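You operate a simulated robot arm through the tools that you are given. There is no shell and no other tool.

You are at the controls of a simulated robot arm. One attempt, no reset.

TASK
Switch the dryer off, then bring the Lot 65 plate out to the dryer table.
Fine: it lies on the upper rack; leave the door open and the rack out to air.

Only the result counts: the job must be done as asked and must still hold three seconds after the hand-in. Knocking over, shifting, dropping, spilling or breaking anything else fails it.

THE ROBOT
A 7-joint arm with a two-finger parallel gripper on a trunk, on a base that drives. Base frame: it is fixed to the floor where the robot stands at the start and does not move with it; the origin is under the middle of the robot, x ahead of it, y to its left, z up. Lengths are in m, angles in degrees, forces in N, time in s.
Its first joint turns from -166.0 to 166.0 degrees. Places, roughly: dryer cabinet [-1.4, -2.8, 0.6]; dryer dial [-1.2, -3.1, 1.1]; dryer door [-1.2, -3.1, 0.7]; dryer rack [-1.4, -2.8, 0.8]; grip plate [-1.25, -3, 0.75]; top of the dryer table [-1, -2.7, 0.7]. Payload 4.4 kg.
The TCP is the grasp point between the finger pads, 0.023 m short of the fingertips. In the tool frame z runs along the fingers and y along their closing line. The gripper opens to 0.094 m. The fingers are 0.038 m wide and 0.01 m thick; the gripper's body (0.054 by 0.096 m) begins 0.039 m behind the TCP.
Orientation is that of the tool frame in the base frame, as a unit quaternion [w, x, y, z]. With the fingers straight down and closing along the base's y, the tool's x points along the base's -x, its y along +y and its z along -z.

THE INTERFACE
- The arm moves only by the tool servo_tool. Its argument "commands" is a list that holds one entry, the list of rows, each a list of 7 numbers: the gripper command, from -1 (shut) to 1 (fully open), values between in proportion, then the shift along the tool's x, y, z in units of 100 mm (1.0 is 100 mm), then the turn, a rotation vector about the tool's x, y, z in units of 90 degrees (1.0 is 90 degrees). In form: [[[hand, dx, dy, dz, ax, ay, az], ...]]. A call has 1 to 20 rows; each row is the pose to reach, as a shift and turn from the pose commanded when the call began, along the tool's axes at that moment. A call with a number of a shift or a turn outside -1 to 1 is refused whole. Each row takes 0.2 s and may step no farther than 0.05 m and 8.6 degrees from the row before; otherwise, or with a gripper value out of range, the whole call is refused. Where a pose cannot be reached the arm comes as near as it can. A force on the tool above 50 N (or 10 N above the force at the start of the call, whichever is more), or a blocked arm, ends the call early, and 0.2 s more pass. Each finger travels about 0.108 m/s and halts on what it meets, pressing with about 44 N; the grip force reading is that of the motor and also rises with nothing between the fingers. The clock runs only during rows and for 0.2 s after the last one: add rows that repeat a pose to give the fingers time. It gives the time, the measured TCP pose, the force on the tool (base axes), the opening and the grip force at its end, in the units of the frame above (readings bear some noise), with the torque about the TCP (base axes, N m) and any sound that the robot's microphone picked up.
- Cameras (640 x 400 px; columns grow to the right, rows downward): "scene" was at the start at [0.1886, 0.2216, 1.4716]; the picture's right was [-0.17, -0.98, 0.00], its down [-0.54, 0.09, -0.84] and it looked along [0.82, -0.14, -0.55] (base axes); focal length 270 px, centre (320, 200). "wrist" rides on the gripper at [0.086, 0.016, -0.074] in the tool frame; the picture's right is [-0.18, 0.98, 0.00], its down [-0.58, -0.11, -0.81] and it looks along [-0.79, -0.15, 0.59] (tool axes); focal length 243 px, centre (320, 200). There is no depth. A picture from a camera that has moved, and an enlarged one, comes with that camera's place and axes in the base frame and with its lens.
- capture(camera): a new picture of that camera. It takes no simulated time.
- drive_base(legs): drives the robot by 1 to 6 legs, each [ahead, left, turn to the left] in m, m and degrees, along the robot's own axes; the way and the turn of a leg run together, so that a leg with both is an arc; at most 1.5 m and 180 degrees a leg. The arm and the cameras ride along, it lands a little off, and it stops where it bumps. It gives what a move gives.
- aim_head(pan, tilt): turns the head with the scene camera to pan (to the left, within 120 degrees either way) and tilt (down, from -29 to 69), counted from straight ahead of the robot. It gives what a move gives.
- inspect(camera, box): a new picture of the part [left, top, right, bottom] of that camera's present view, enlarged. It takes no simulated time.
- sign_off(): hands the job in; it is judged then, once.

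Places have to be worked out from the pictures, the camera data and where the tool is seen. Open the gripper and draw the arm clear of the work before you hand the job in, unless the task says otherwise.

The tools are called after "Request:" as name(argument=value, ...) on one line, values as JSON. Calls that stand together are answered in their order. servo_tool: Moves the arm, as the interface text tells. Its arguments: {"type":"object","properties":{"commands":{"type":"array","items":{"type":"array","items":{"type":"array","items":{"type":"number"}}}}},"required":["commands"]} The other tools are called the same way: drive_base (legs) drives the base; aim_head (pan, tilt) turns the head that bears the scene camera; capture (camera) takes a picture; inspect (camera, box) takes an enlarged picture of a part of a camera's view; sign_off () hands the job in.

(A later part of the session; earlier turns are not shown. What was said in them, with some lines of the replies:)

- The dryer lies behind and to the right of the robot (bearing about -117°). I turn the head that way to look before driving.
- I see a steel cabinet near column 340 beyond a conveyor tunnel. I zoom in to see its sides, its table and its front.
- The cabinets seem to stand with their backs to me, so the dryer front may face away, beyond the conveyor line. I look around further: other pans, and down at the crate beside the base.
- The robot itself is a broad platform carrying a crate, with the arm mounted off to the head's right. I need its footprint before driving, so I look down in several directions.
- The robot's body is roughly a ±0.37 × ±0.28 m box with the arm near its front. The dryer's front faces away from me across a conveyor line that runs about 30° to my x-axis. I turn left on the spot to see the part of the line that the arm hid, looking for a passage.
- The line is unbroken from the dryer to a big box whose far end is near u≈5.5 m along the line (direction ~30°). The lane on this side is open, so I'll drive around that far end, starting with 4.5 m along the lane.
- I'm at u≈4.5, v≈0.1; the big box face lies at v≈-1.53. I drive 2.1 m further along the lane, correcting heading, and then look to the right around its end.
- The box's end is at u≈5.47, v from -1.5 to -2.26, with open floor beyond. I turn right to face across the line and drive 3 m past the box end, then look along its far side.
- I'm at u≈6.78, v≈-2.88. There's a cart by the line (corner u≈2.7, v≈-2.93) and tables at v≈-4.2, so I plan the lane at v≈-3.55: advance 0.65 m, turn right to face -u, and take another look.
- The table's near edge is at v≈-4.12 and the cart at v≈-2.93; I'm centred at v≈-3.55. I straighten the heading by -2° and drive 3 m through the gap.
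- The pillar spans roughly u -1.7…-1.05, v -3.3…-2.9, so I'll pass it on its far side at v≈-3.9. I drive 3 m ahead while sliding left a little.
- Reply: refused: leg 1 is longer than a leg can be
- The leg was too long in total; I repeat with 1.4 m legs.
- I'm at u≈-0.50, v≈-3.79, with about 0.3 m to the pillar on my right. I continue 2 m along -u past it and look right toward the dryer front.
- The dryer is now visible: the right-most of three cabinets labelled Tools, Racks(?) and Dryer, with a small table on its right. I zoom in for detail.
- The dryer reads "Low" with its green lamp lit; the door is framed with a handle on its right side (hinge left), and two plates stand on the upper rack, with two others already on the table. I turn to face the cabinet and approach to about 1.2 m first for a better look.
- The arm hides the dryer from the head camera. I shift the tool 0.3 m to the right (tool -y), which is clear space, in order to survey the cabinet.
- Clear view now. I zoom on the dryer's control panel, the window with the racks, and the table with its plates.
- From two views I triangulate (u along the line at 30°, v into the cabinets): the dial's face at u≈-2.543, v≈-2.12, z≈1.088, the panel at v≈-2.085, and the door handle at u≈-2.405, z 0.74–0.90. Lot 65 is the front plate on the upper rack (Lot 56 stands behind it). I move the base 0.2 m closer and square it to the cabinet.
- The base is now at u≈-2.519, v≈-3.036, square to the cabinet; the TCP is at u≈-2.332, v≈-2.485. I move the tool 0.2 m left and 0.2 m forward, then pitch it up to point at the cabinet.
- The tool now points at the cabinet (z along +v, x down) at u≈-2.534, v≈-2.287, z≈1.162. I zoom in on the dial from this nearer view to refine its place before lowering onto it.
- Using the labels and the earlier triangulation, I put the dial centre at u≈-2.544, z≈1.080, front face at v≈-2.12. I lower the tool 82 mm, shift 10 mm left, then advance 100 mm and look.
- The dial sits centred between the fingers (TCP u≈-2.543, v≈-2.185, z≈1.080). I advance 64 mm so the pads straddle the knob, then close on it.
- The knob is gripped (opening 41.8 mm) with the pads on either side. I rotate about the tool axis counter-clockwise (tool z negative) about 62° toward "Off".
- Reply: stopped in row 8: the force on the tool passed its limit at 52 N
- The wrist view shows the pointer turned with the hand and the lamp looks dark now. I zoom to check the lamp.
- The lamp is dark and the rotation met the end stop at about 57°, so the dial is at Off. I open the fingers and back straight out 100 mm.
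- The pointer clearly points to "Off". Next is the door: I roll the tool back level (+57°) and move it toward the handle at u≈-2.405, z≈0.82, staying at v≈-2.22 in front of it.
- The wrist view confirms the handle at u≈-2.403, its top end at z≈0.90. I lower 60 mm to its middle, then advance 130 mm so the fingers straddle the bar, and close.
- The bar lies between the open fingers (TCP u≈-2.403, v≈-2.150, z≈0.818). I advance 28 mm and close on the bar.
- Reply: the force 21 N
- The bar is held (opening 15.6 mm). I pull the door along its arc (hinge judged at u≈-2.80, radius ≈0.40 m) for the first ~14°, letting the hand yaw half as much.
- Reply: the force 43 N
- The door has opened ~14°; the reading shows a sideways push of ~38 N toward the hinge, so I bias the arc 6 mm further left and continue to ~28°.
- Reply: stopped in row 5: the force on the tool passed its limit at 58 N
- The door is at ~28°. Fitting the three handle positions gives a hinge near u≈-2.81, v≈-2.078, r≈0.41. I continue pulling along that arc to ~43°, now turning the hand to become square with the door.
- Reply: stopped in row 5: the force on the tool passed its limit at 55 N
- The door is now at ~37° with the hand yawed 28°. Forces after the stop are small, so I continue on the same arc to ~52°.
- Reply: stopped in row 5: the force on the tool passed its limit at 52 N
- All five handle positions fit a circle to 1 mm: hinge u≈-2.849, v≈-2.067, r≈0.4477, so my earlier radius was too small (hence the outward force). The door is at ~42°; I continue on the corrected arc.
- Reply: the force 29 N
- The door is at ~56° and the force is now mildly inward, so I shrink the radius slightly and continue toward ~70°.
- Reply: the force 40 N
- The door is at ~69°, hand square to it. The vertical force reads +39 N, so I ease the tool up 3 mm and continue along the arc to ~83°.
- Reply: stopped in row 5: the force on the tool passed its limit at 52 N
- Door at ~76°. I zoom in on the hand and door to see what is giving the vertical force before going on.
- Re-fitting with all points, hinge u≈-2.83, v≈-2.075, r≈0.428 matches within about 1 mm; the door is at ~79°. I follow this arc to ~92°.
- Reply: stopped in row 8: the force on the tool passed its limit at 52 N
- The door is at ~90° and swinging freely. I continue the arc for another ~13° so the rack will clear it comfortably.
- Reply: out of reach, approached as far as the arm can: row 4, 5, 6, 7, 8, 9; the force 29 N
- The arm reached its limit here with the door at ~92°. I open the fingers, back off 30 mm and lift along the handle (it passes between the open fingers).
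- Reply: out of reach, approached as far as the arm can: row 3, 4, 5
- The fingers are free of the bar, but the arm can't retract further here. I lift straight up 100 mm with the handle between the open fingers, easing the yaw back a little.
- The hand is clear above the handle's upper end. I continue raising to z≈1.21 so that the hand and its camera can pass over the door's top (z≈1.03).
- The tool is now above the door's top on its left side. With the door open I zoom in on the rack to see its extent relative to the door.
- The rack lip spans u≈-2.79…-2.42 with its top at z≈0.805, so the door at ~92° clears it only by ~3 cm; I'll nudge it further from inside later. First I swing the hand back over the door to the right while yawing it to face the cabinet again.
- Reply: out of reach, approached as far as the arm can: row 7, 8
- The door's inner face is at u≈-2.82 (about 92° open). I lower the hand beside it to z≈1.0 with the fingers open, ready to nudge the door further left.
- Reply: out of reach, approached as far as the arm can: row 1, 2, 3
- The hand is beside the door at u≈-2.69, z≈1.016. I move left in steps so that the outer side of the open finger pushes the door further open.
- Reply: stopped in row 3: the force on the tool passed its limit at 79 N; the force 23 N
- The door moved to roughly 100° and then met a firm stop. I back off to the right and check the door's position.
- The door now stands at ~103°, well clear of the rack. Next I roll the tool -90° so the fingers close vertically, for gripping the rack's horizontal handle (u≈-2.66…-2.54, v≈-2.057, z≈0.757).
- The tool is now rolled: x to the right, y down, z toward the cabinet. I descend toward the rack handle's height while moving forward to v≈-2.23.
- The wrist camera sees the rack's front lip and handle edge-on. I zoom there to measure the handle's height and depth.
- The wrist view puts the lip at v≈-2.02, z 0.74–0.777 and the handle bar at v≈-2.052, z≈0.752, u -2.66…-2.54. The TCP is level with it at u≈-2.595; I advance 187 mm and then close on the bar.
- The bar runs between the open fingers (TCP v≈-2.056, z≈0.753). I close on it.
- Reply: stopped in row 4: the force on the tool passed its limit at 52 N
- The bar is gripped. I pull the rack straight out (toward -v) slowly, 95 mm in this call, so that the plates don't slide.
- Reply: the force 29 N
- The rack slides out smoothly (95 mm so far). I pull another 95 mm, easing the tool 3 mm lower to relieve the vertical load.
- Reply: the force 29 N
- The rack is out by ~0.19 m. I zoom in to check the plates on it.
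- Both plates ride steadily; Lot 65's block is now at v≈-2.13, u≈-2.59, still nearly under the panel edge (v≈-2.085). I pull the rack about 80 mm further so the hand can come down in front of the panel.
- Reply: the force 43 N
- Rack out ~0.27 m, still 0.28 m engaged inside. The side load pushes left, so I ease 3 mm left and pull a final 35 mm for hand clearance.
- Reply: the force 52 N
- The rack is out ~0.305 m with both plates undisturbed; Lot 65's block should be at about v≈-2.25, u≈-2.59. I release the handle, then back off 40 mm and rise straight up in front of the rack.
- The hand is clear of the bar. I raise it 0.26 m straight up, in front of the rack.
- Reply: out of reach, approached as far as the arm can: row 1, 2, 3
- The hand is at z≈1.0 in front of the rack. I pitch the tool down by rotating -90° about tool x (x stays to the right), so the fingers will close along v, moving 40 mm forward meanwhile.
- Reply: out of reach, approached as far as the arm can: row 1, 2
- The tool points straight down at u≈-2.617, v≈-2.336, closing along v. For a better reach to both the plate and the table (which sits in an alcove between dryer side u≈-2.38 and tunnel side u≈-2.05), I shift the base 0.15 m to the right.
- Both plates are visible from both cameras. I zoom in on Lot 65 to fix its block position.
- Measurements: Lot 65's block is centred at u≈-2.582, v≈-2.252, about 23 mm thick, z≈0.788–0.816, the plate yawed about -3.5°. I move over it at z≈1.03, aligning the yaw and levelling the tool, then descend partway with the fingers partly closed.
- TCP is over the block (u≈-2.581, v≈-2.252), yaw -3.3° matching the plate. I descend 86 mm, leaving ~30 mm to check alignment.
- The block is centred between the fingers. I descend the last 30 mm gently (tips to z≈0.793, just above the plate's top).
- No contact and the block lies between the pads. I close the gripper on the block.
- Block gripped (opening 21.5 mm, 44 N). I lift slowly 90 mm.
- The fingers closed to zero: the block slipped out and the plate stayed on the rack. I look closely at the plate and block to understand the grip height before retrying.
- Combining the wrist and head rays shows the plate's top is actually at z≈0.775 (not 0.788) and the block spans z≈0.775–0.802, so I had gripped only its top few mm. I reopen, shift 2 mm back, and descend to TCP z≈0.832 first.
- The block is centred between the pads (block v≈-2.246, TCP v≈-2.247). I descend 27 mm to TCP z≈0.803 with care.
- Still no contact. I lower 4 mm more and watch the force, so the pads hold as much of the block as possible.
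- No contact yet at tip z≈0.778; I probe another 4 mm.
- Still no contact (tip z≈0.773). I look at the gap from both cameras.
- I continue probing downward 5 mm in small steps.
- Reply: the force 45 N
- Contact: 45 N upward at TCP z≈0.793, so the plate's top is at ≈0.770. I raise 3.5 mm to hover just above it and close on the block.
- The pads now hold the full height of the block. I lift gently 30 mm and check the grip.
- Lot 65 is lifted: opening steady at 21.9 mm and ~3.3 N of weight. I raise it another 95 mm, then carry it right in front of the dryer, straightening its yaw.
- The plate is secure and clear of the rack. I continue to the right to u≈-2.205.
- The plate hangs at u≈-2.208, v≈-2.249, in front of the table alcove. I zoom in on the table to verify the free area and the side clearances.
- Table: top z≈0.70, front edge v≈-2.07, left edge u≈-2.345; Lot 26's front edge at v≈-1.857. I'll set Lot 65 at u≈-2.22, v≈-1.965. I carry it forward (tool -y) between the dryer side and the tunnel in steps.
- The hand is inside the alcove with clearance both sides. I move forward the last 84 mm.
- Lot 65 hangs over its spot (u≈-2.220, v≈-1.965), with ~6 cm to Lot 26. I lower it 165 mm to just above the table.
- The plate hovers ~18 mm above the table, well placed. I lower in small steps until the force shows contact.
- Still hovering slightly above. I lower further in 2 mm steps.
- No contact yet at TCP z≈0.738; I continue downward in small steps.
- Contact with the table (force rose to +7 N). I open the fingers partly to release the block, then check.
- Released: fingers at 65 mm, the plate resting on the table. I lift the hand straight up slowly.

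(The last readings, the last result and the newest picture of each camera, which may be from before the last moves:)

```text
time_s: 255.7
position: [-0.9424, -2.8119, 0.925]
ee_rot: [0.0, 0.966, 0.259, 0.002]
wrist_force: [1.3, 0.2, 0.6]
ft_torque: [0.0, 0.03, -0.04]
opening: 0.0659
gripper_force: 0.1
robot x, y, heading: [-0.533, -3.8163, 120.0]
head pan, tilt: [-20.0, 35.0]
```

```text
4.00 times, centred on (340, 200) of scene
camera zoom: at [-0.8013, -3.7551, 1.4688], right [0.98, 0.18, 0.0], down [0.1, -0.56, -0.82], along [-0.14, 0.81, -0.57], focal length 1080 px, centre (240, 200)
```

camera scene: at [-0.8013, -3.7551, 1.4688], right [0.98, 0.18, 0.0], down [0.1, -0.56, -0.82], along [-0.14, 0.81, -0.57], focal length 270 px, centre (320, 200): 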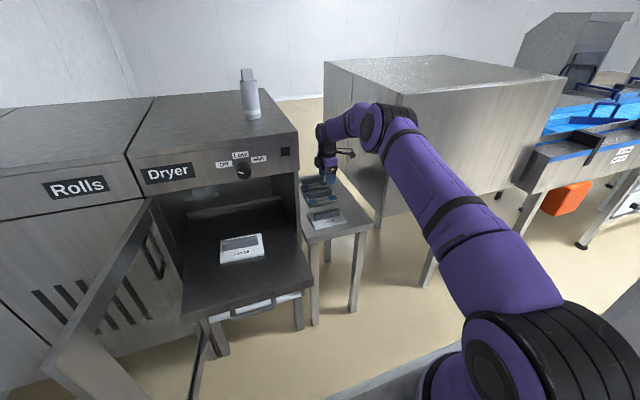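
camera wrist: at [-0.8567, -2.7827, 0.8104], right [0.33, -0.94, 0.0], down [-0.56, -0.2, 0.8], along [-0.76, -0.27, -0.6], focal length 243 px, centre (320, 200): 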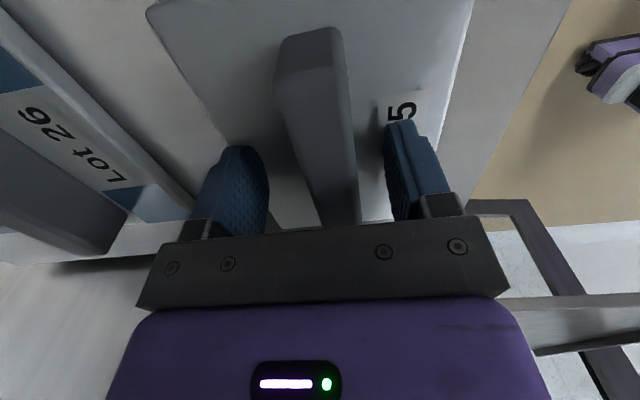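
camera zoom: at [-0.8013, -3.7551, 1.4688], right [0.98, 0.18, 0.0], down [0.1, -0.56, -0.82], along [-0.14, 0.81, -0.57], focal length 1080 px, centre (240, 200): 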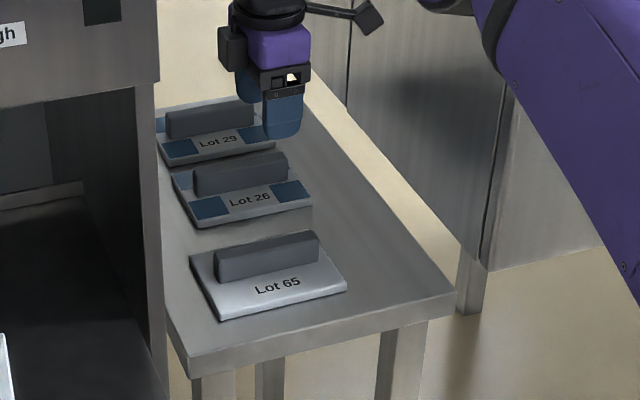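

Lot 65 stands flat on the table in line with Lots 26 and 29. I withdraw the hand straight back out of the alcove and open it fully.

Request:
servo_tool(commands=[[[0.4, 0, 0.3, 0, 0, 0, 0], [0.4, 0, 0.65, 0, 0, 0, 0], [0.4, 0, 1.0, 0, 0, 0, 0]]])

Request:
servo_tool(commands=[[[0.4, 0, 0.35, 0, 0, 0, 0], [0.4, 0, 0.7, 0, 0, 0, 0], [0.4, 0, 1.0, 0, 0, 0, 0]]])

Request:
servo_tool(commands=[[[0.6, 0, 0.35, 0, 0, 0, 0], [1, 0, 0.7, -0.2, 0, 0, 0], [1, 0, 1.0, -0.5, 0, 0, 0], [1, 0, 1.0, -0.8, 0, 0, 0], [1, 0, 1.0, -0.8, 0, 0, 0]]])

Request:
aim_head(pan=-8, tilt=35)

Request:
capture(camera="scene")

```text
time_s: 256.5
position: [-0.8914, -2.8989, 0.9227]
ee_rot: [-0.001, 0.966, 0.259, 0.002]
wrist_force: [-0.2, 1.1, -0.2]
ft_torque: [-0.01, -0.02, -0.01]
opening: 0.0657
gripper_force: 0.1
robot x, y, heading: [-0.532, -3.8151, 120.3]
head pan, tilt: [-20.0, 35.0]
```

```text
time_s: 257.3
position: [-0.8424, -2.9865, 0.9223]
ee_rot: [-0.001, 0.966, 0.259, 0.003]
wrist_force: [-0.9, -0.3, -0.5]
ft_torque: [-0.02, 0.04, 0.03]
opening: 0.0659
gripper_force: 0.1
robot x, y, heading: [-0.5325, -3.813, 120.1]
head pan, tilt: [-20.0, 35.0]
```

```text
time_s: 258.5
position: [-0.7904, -3.0748, 1.0041]
ee_rot: [-0.001, 0.966, 0.259, 0.003]
wrist_force: [0.6, 0.2, 0.4]
ft_torque: [0.01, 0.0, 0.04]
opening: 0.0941
gripper_force: 0.2
robot x, y, heading: [-0.5333, -3.8101, 120.1]
head pan, tilt: [-20.0, 35.0]
```

```text
time_s: 259.2
position: [-0.7893, -3.0748, 1.005]
ee_rot: [0.0, 0.966, 0.26, 0.003]
wrist_force: [-1.2, -0.1, 0.4]
ft_torque: [0.0, 0.05, 0.02]
opening: 0.0941
gripper_force: 0.1
robot x, y, heading: [-0.5323, -3.8112, 120.1]
head pan, tilt: [-8.0, 35.0]
```

```text
taken
camera scene: at [-0.8189, -3.7603, 1.4688], right [0.93, 0.38, 0.0], down [0.22, -0.53, -0.82], along [-0.31, 0.76, -0.57], focal length 270 px, centre (320, 200)
```

scene: 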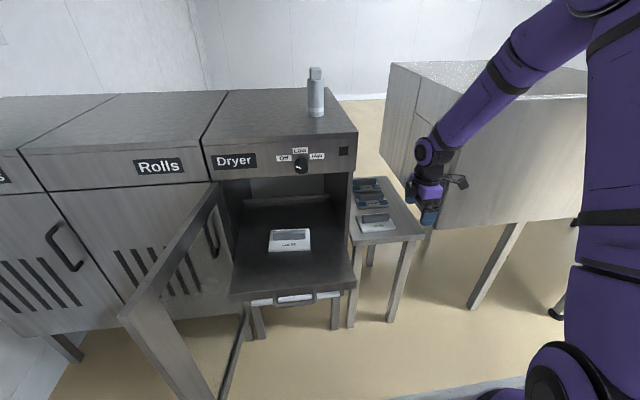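

Everything looks as wanted: door open, rack out, Lot 65 on the table, hand clear. I zoom in for a final check of the dial, lamp, Lot 56 and the table.

Request:
inspect(camera="scene", box=[200, 120, 440, 310])

Request:
inspect(camera="scene", box=[260, 135, 360, 190])

Request:
inspect(camera="scene", box=[340, 165, 430, 250])

```text
2.11 times, centred on (320, 215) of scene
camera zoom: at [-0.8189, -3.7603, 1.4688], right [0.93, 0.38, 0.0], down [0.22, -0.53, -0.82], along [-0.31, 0.76, -0.57], focal length 568 px, centre (320, 168)
```

zoom: 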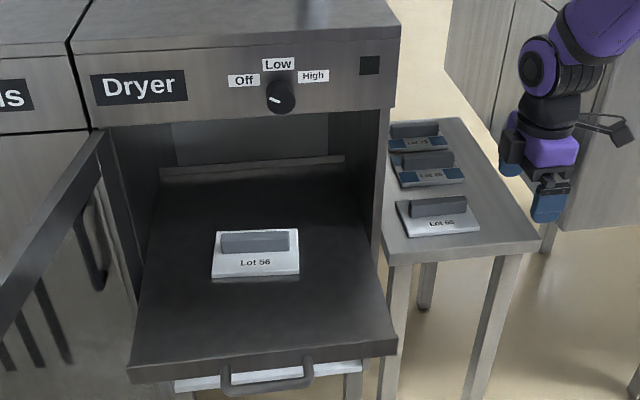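

```text
6.40 times, centred on (310, 162) of scene
camera zoom: at [-0.8189, -3.7603, 1.4688], right [0.93, 0.38, 0.0], down [0.22, -0.53, -0.82], along [-0.31, 0.76, -0.57], focal length 1727 px, centre (384, 440)
```

zoom: 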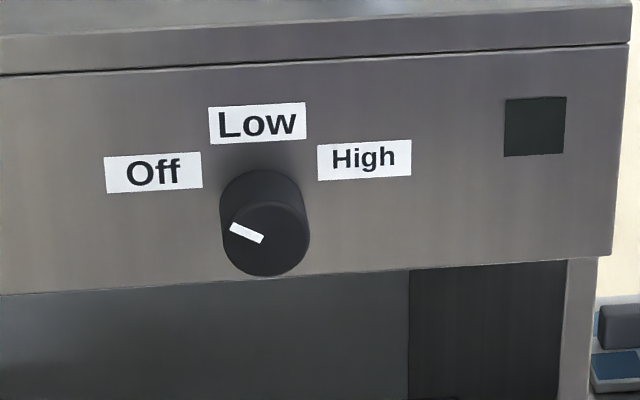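

```text
4.71 times, centred on (385, 208) of scene
camera zoom: at [-0.8189, -3.7603, 1.4688], right [0.93, 0.38, 0.0], down [0.22, -0.53, -0.82], along [-0.31, 0.76, -0.57], focal length 1270 px, centre (14, 165)
```

zoom: 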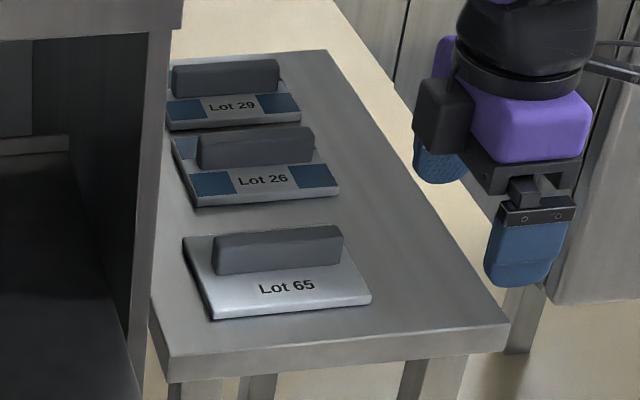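

Dial at Off, lamp dark, Lot 65 flat on the table, Lots 26, 29 and 56 undisturbed, door open and rack out. I draw the arm another 100 mm back before handing in.

Request:
servo_tool(commands=[[[1, 0, 0.3, 0, 0, 0, 0], [1, 0, 0.65, -0.1, 0, 0, 0], [1, 0, 0.9, -0.2, 0, 0, 0], [1, 0, 0.9, -0.2, 0, 0, 0]]])

Request:
capture(camera="scene")

```text
time_s: 260.2
position: [-0.7458, -3.1504, 1.0247]
ee_rot: [0.0, 0.966, 0.258, 0.002]
wrist_force: [-0.1, 0.1, 0.1]
ft_torque: [-0.03, -0.04, 0.02]
opening: 0.0942
gripper_force: 0.1
robot x, y, heading: [-0.5353, -3.8125, 120.3]
head pan, tilt: [-8.0, 35.0]
```

```text
taken
camera scene: at [-0.819, -3.7602, 1.4688], right [0.93, 0.38, 0.0], down [0.22, -0.53, -0.82], along [-0.31, 0.76, -0.57], focal length 270 px, centre (320, 200)
```

scene: 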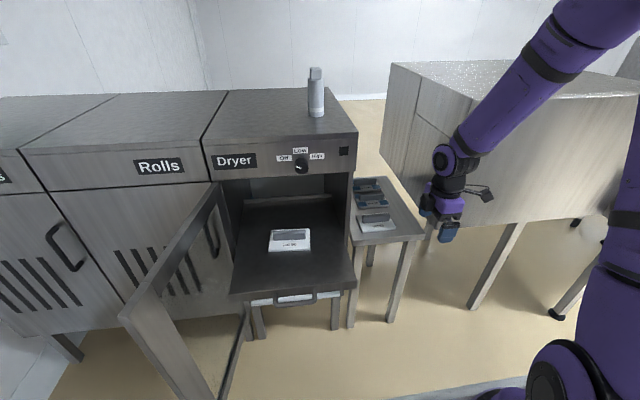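

The arm is clear and open, the dryer is off, the door is open, the rack is out and Lot 65 rests on the dryer table. I hand the job in.

Request:
sign_off()

```text
The job is handed in.
```

I've handed the job in: the dryer is off and the Lot 65 plate is on the dryer table. The result of the judging hasn't come back to me.

- **Dryer:** the dial points to Off and its lamp is dark.
- **Lot 65:** it lies flat near the front of the table, about 6 cm in front of Lot 26. My first grip on the rack was too high. The plate slid about 1 cm on the rack when I tried to lift it, and the second grip held.
- **Door and rack:** the door is open to roughly 100° and the upper rack is pulled out about 30 cm. Both are left that way to air.
- **Other plates:** Lots 26 and 29 are where they were on the table. Lot 56 is still on the upper rack and came out with it.

The arm is drawn back in front of the table with the gripper open.
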